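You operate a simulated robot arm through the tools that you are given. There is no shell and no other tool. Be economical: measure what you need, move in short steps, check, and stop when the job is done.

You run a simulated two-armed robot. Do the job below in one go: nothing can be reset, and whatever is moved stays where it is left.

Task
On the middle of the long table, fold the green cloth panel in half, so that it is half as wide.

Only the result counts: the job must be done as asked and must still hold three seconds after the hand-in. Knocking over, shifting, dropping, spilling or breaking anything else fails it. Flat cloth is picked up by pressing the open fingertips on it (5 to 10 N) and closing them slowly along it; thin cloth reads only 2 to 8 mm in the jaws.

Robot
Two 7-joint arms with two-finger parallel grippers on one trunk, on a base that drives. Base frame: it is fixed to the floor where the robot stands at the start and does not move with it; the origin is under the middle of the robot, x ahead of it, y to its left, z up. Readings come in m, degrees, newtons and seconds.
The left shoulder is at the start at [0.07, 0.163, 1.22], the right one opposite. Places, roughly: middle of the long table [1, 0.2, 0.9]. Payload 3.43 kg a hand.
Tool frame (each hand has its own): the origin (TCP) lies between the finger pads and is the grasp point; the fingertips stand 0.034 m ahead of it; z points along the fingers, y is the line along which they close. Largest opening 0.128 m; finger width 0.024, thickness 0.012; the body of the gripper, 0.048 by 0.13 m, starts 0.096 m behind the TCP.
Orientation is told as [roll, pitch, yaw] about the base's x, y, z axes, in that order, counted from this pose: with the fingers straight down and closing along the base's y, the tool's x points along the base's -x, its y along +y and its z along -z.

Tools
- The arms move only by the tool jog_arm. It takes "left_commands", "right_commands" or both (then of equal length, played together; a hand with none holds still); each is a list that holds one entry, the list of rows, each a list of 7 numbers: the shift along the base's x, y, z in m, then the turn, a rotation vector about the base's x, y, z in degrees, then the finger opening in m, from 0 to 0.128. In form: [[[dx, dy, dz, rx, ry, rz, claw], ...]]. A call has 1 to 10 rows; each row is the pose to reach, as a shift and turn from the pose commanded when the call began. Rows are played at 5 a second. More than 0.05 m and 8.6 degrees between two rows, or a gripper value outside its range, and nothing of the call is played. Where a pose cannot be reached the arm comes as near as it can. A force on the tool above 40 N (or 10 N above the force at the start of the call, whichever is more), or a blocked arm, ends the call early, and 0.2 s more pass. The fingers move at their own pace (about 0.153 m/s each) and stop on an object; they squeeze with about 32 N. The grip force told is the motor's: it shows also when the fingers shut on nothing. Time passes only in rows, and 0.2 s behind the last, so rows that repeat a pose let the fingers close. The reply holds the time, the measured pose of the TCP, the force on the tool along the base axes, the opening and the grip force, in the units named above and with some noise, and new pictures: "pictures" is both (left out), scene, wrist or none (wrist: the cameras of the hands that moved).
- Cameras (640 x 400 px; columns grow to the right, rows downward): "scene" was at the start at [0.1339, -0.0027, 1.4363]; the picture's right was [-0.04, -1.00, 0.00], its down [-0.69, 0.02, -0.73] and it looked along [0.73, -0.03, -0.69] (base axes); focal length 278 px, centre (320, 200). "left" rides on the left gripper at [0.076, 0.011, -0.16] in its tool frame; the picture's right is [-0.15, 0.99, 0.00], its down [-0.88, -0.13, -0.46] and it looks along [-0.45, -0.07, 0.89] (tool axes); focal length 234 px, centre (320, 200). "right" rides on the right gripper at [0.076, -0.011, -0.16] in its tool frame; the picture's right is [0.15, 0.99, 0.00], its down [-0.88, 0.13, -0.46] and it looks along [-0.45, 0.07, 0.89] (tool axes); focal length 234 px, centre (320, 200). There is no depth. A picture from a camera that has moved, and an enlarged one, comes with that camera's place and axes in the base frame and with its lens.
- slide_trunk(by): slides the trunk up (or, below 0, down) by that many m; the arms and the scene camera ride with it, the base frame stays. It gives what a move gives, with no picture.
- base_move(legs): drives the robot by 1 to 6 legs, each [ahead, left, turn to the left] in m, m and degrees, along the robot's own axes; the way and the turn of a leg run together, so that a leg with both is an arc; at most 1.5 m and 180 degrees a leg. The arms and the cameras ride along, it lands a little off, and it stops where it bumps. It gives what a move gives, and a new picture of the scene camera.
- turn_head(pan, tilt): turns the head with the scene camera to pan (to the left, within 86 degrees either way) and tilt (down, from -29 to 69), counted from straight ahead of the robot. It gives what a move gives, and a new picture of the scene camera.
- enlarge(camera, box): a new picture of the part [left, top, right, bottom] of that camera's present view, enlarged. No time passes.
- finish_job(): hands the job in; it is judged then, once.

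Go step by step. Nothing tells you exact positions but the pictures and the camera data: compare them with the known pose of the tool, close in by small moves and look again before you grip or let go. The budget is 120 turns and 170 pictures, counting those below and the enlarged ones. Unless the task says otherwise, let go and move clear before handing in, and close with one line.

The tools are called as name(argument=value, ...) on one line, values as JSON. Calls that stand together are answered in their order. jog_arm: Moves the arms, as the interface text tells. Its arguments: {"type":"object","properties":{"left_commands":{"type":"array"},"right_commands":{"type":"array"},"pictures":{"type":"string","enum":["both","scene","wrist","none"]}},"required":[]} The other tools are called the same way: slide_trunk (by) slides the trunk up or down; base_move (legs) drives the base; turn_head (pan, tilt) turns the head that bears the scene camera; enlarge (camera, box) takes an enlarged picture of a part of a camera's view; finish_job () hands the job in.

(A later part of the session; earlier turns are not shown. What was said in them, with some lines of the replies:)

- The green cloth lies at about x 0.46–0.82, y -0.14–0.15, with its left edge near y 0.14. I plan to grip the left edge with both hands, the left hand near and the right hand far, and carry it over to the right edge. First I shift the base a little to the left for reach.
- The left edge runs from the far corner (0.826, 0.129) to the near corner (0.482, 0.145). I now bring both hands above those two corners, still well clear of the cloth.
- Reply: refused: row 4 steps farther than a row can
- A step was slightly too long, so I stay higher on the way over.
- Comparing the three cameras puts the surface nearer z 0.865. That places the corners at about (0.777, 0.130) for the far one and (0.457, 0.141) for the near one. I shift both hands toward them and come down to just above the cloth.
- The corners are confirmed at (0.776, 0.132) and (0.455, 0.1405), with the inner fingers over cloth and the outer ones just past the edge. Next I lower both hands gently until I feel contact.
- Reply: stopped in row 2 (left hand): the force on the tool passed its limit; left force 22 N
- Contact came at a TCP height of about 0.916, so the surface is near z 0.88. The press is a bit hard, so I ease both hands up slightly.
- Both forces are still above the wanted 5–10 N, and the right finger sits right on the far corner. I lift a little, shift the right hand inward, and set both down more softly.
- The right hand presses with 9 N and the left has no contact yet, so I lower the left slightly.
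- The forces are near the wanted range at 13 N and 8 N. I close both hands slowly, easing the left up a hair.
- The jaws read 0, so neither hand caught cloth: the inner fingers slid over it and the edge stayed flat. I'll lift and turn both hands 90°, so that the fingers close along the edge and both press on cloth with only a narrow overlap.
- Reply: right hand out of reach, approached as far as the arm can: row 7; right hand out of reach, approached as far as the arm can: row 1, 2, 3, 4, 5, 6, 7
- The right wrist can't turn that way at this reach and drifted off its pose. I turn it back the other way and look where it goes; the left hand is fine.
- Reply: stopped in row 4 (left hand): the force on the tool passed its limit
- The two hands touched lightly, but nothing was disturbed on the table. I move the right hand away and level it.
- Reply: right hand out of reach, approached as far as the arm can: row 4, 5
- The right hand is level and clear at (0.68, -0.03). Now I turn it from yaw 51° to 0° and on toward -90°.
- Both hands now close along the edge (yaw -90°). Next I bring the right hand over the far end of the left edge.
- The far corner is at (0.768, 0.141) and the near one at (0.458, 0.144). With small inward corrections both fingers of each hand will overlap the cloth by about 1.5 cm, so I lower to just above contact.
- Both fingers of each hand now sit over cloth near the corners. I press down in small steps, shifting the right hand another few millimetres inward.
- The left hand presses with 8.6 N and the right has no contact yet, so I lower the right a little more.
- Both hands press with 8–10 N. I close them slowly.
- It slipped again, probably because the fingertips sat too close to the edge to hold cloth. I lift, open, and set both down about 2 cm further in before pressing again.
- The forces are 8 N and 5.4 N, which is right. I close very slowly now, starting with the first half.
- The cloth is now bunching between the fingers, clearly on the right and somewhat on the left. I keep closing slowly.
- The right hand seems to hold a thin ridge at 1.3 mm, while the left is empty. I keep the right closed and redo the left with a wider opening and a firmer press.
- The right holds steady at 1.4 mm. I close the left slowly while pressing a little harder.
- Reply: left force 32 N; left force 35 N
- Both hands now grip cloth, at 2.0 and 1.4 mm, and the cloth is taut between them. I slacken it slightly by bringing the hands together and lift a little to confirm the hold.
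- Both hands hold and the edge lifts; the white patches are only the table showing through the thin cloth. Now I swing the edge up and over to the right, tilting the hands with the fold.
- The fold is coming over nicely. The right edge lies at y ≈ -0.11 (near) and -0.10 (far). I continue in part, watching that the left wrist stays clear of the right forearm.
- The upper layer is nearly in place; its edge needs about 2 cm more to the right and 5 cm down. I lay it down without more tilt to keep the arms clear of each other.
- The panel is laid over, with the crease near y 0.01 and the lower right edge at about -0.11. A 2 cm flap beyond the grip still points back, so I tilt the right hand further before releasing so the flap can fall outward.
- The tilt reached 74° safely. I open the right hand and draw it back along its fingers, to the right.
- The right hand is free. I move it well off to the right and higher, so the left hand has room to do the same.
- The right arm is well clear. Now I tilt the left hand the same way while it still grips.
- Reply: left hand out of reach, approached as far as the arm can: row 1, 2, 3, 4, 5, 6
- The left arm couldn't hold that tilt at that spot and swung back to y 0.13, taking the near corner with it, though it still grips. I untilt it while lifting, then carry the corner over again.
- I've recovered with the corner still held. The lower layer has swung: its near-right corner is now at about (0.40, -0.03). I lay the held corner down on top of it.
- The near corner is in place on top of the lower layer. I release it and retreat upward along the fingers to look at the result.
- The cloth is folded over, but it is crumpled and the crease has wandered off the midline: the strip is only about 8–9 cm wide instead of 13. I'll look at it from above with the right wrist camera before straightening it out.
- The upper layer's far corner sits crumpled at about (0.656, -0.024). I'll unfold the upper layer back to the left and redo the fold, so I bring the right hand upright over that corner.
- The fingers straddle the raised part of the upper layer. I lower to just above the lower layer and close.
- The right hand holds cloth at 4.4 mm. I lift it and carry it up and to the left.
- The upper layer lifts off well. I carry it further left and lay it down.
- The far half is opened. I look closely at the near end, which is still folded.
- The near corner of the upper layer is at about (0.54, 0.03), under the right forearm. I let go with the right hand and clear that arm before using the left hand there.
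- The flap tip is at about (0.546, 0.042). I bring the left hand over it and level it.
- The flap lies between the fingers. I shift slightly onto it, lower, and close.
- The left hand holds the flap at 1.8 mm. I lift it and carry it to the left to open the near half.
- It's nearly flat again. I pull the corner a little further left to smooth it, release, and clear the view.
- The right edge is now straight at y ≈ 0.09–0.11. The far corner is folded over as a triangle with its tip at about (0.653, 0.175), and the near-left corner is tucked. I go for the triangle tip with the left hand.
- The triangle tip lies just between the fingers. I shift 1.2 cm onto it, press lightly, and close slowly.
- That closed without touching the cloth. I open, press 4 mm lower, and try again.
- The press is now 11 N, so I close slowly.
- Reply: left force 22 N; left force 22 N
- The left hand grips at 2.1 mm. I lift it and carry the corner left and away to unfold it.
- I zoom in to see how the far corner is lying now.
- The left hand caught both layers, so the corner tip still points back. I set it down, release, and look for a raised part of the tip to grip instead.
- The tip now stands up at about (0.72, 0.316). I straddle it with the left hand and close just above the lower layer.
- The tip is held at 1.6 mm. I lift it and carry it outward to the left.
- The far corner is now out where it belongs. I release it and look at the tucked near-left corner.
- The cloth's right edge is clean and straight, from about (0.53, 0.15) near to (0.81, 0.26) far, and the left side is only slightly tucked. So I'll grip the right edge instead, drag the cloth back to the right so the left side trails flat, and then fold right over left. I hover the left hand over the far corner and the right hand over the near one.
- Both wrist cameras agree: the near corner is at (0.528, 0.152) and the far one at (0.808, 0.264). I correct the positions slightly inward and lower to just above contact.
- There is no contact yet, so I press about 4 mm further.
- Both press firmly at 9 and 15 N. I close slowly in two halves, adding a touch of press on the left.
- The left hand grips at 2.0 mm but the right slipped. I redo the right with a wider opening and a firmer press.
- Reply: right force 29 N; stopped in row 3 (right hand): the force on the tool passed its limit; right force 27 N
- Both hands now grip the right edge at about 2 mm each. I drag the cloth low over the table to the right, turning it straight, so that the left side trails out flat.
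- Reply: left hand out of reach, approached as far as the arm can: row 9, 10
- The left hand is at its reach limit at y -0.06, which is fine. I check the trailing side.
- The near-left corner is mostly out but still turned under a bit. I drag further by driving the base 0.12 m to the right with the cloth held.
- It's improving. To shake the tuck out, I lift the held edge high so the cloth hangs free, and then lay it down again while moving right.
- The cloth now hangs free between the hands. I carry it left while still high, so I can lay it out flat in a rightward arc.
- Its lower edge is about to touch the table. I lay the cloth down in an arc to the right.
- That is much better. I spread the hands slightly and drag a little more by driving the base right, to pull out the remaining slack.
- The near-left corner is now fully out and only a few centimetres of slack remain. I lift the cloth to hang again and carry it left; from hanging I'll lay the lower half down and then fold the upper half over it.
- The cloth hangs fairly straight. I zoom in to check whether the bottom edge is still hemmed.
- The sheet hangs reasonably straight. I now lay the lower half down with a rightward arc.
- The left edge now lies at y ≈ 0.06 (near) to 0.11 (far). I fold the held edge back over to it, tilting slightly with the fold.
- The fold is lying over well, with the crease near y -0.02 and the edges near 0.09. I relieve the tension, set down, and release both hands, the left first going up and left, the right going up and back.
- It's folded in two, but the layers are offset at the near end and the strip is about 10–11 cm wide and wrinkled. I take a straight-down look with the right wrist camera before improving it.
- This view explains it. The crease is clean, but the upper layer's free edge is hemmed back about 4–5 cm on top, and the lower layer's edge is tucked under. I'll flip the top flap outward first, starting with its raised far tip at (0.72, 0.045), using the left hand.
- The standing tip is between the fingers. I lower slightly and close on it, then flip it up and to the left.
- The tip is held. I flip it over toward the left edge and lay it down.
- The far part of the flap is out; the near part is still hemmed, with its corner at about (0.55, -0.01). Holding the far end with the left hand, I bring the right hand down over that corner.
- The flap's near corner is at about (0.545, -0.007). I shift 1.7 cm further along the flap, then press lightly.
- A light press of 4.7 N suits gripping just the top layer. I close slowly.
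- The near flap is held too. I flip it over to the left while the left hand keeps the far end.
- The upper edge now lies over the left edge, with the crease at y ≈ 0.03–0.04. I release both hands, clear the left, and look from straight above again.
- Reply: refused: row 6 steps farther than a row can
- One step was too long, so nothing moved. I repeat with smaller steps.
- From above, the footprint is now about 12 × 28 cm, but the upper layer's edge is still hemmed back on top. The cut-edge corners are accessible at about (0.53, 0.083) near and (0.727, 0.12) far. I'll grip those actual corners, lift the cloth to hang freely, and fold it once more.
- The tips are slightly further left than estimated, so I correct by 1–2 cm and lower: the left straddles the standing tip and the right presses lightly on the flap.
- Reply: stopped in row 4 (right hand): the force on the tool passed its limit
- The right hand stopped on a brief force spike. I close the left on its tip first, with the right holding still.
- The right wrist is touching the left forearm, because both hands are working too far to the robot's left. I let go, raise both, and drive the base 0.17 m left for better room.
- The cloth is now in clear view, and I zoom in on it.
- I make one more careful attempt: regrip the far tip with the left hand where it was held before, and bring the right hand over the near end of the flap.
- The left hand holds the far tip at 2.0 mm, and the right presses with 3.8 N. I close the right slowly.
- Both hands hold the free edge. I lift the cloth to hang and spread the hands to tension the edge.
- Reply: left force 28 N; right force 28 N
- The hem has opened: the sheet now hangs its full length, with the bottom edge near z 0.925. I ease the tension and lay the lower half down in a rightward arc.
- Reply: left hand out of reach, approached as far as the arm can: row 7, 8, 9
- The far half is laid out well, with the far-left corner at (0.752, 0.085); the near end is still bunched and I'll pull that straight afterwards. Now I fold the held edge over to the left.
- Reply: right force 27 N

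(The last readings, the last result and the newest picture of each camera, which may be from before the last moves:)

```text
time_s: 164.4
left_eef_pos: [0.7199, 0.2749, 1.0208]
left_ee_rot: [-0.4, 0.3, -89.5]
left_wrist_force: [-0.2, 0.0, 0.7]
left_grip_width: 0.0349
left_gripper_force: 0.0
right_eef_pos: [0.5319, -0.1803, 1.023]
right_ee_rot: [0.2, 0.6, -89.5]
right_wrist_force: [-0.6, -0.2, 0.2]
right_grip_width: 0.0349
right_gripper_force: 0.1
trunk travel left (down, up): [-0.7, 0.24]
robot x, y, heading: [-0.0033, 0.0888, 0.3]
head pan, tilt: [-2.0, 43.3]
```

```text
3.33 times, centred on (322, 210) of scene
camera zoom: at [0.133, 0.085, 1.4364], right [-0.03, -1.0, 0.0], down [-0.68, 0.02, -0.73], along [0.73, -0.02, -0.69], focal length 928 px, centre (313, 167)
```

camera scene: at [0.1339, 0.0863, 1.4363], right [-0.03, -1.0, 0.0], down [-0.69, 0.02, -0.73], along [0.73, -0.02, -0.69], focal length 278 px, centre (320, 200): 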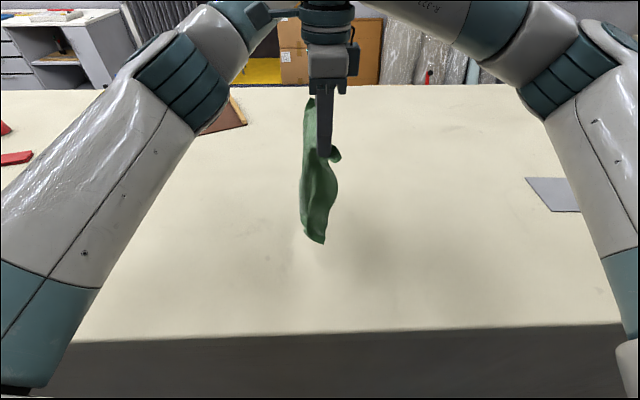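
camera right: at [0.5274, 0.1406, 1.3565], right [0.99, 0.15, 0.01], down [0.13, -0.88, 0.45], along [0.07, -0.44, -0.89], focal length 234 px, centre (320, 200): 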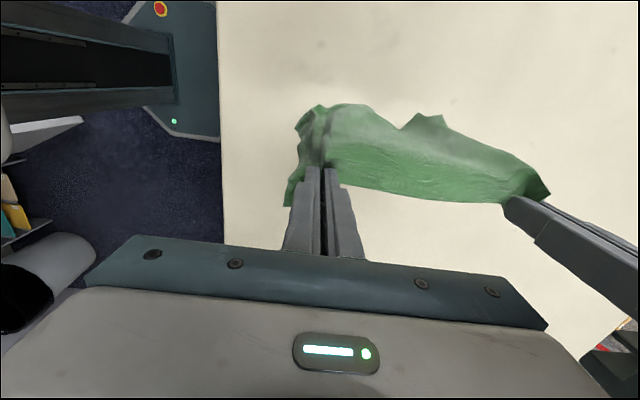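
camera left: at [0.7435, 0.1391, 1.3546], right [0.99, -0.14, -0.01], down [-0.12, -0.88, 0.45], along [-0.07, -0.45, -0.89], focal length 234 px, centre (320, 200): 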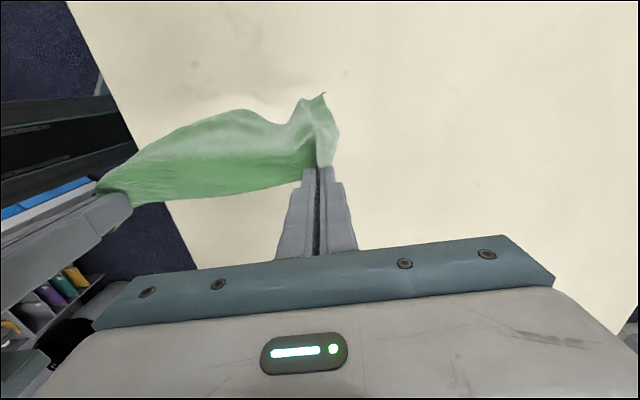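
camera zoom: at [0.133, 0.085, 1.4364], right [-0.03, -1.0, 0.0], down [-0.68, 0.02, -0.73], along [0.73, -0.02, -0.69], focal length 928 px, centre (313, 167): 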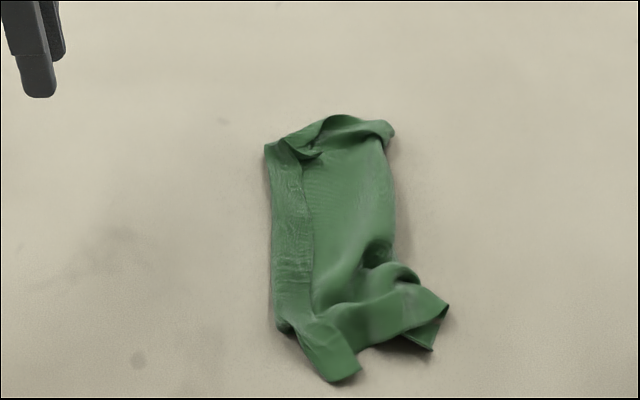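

The body is a neat strip about 11 cm wide, but its near end is bunched up. I anchor the far part by pressing lightly with the closed left hand, and bring the right hand over the bunched near-right corner to pull it toward me.

jog_arm(left_commands=[[[-0.003, -0.04, 0, 0, 0, 0, 0.0], [-0.006, -0.085, 0, 0, 0, 0, 0.0], [-0.009, -0.13, 0, 0, 0, 0, 0.0], [-0.012, -0.17, -0.01, 0, 0, 0, 0.0], [-0.015, -0.205, -0.03, 0, 0, 0, 0.0], [-0.015, -0.215, -0.06, 0, 0, 0, 0.0], [-0.015, -0.215, -0.09, 0, 0, 0, 0.0], [-0.015, -0.215, -0.1, 0, 0, 0, 0.0], [-0.015, -0.215, -0.104, 0, 0, 0, 0.0]]], right_commands=[[[0.004, 0.03, 0, 0, 0, 0, 0.05], [0.008, 0.065, 0, 0, 0, 0, 0.05], [0.012, 0.1, 0, 0, 0, 0, 0.05], [0.016, 0.135, -0.01, 0, 0, 0, 0.05], [0.02, 0.165, -0.03, 0, 0, 0, 0.05], [0.02, 0.17, -0.055, 0, 0, 0, 0.05], [0.02, 0.17, -0.075, 0, 0, 0, 0.05], [0.02, 0.17, -0.078, 0, 0, 0, 0.05], [0.02, 0.17, -0.078, 0, 0, 0, 0.05]]], pictures="none")

enlarge(camera="right", box=[160, 60, 560, 310])

```text
time_s: 166.4
left_eef_pos: [0.7065, 0.0611, 0.9177]
left_ee_rot: [-0.4, 0.4, -89.5]
left_wrist_force: [0.2, -0.2, 0.8]
left_grip_width: 0.0
left_gripper_force: 31.9
right_eef_pos: [0.5541, -0.0099, 0.9453]
right_ee_rot: [0.2, 0.4, -89.6]
right_wrist_force: [0.7, 0.0, -0.2]
right_grip_width: 0.0498
right_gripper_force: 0.1
trunk travel left (down, up): [-0.7, 0.24]
robot x, y, heading: [0.0003, 0.0863, 0.3]
head pan, tilt: [-2.0, 43.3]
```

```text
1.60 times, centred on (360, 185) of right
camera zoom: at [0.5411, 0.0645, 1.1052], right [0.99, 0.15, 0.0], down [0.14, -0.88, 0.45], along [0.07, -0.44, -0.89], focal length 375 px, centre (256, 224)
```

zoom: 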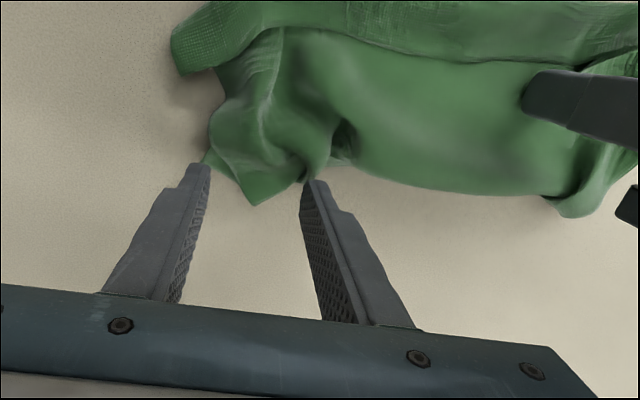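

The bunched corner lies between the right fingers. I shift slightly onto it, lower and close, and add a little anchor pressure with the left.

jog_arm(right_commands=[[[0, 0.01, -0.012, 0, 0, 0, 0.05], [0, 0.012, -0.024, 0, 0, 0, 0.05], [0, 0.012, -0.026, 0, 0, 0, 0.042], [0, 0.012, -0.026, 0, 0, 0, 0.034], [0, 0.012, -0.026, 0, 0, 0, 0.026], [0, 0.012, -0.026, 0, 0, 0, 0.018], [0, 0.012, -0.026, 0, 0, 0, 0.01], [0, 0.012, -0.026, 0, 0, 0, 0.0], [0, 0.012, -0.026, 0, 0, 0, 0.0], [0, 0.012, -0.016, 0, 0, 0, 0.0]]], left_commands=[[[0, 0, -0.001, 0, 0, 0, 0], [0, 0, -0.002, 0, 0, 0, 0], [0, 0, -0.003, 0, 0, 0, 0], [0, 0, -0.003, 0, 0, 0, 0], [0, 0, -0.003, 0, 0, 0, 0], [0, 0, -0.003, 0, 0, 0, 0], [0, 0, -0.003, 0, 0, 0, 0], [0, 0, -0.003, 0, 0, 0, 0], [0, 0, -0.003, 0, 0, 0, 0], [0, 0, -0.003, 0, 0, 0, 0]]], pictures="none")

```text
time_s: 168.6
left_eef_pos: [0.7073, 0.0587, 0.9158]
left_ee_rot: [-0.3, 0.2, -89.5]
left_wrist_force: [3.3, 1.0, 14.0]
left_grip_width: 0.0
left_gripper_force: 32.0
right_eef_pos: [0.5512, 0.0031, 0.9295]
right_ee_rot: [0.2, 0.4, -89.6]
right_wrist_force: [0.6, -0.4, -0.6]
right_grip_width: 0.0023
right_gripper_force: 32.1
trunk travel left (down, up): [-0.7, 0.24]
robot x, y, heading: [0.0037, 0.0884, 0.2]
head pan, tilt: [-2.0, 43.3]
```

The right hand holds it at 2.3 mm and the left anchors with 14 N. I pull the corner toward me.

jog_arm(right_commands=[[[-0.012, 0, 0.0, 0, 0, 0, 0], [-0.025, 0, 0.0, 0, 0, 0, 0], [-0.038, 0, 0.0, 0, 0, 0, 0], [-0.05, 0, 0, 0, 0, 0, 0], [-0.06, 0, -0.002, 0, 0, 0, 0], [-0.07, 0, -0.004, 0, 0, 0, 0]]], pictures="none")

enlarge(camera="right", box=[160, 20, 640, 320])

```text
time_s: 170.0
left_eef_pos: [0.7051, 0.06, 0.9165]
left_ee_rot: [-0.4, 0.2, -89.6]
left_wrist_force: [-10.3, -3.0, 22.5]
left_grip_width: 0.0001
left_gripper_force: 31.5
right_eef_pos: [0.4826, 0.0033, 0.9255]
right_ee_rot: [0.4, 0.4, -89.6]
right_wrist_force: [19.6, 4.1, -1.4]
right_grip_width: 0.0023
right_gripper_force: 32.0
trunk travel left (down, up): [-0.7, 0.24]
robot x, y, heading: [0.0011, 0.0878, -0.0]
head pan, tilt: [-2.0, 43.3]
```

```text
1.33 times, centred on (400, 170) of right
camera zoom: at [0.47, 0.077, 1.0854], right [0.99, 0.15, 0.01], down [0.13, -0.88, 0.45], along [0.08, -0.44, -0.89], focal length 312 px, centre (213, 240)
```

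zoom: 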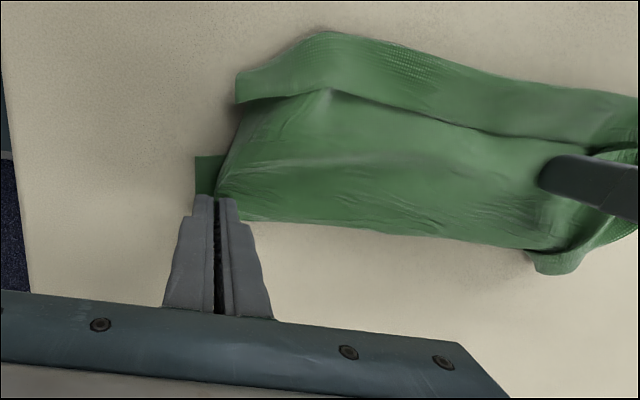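

That pulled the strip out nicely: the crease is straight, the length is about 30 cm and the width about 12 cm. I release both hands gently and raise them clear.

jog_arm(right_commands=[[[0.003, 0, -0.005, 0, 0, 0, 0], [0.003, 0, -0.006, 0, 0, 0, 0.01], [0.003, 0, -0.006, 0, 0, 0, 0.025], [0.003, 0, -0.006, 0, 0, 0, 0.03], [0.003, 0, 0.015, 0, 0, 0, 0.03], [0.003, -0.005, 0.05, 0, 0, 0, 0.03], [0.003, -0.04, 0.08, 0, 0, 0, 0.03], [0.003, -0.085, 0.1, 0, 0, 0, 0.03], [0.003, -0.13, 0.1, 0, 0, 0, 0.03], [0.003, -0.175, 0.1, 0, 0, 0, 0.03]]], left_commands=[[[0, 0, 0, 0, 0, 0, 0], [0, 0, 0, 0, 0, 0, 0], [0, 0, 0, 0, 0, 0, 0], [0, 0, 0, 0, 0, 0, 0], [0, 0, 0.01, 0, 0, 0, 0], [0, 0, 0.04, 0, 0, 0, 0], [0, 0.02, 0.08, 0, 0, 0, 0], [0, 0.06, 0.1, 0, 0, 0, 0], [0, 0.1, 0.1, 0, 0, 0, 0], [0, 0.14, 0.1, 0, 0, 0, 0]]], pictures="none")

enlarge(camera="scene", box=[250, 160, 394, 280])

```text
time_s: 172.2
left_eef_pos: [0.7065, 0.2002, 1.0174]
left_ee_rot: [-0.6, 0.2, -89.5]
left_wrist_force: [0.9, 0.2, -0.5]
left_grip_width: 0.0
left_gripper_force: 32.2
right_eef_pos: [0.4846, -0.1735, 1.0253]
right_ee_rot: [0.2, 0.4, -89.5]
right_wrist_force: [0.1, -0.1, 0.4]
right_grip_width: 0.03
right_gripper_force: 0.1
trunk travel left (down, up): [-0.7, 0.24]
robot x, y, heading: [-0.0007, 0.0906, 0.2]
head pan, tilt: [-2.0, 43.3]
```

```text
3.33 times, centred on (322, 220) of scene
camera zoom: at [0.1324, 0.0866, 1.4365], right [-0.03, -1.0, 0.0], down [-0.68, 0.02, -0.73], along [0.73, -0.02, -0.68], focal length 928 px, centre (313, 133)
```

zoom: 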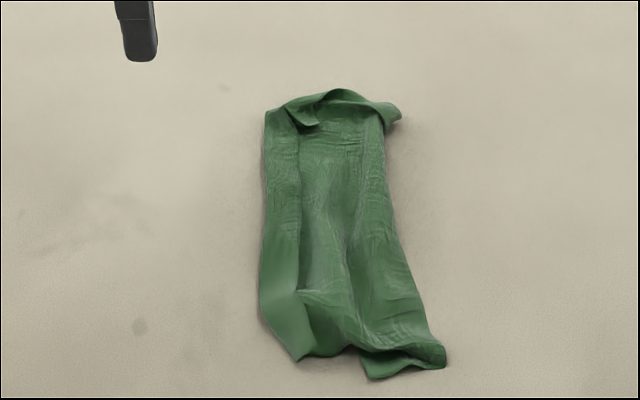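

The cloth now lies as one folded strip, about 13 cm wide (it was 26 cm) and 29 cm long (about 31 cm before). Both hands are open of it and clear, and nothing else has been moved, so I hand in.

finish_job()

```text
The job is handed in.
```

I folded the green cloth panel in half, from about 26 cm wide to about 13 cm, and handed the job in. It is somewhat wrinkled, with the upper layer's edge turned back a few centimetres, and it lies about 5 cm left of where it started.
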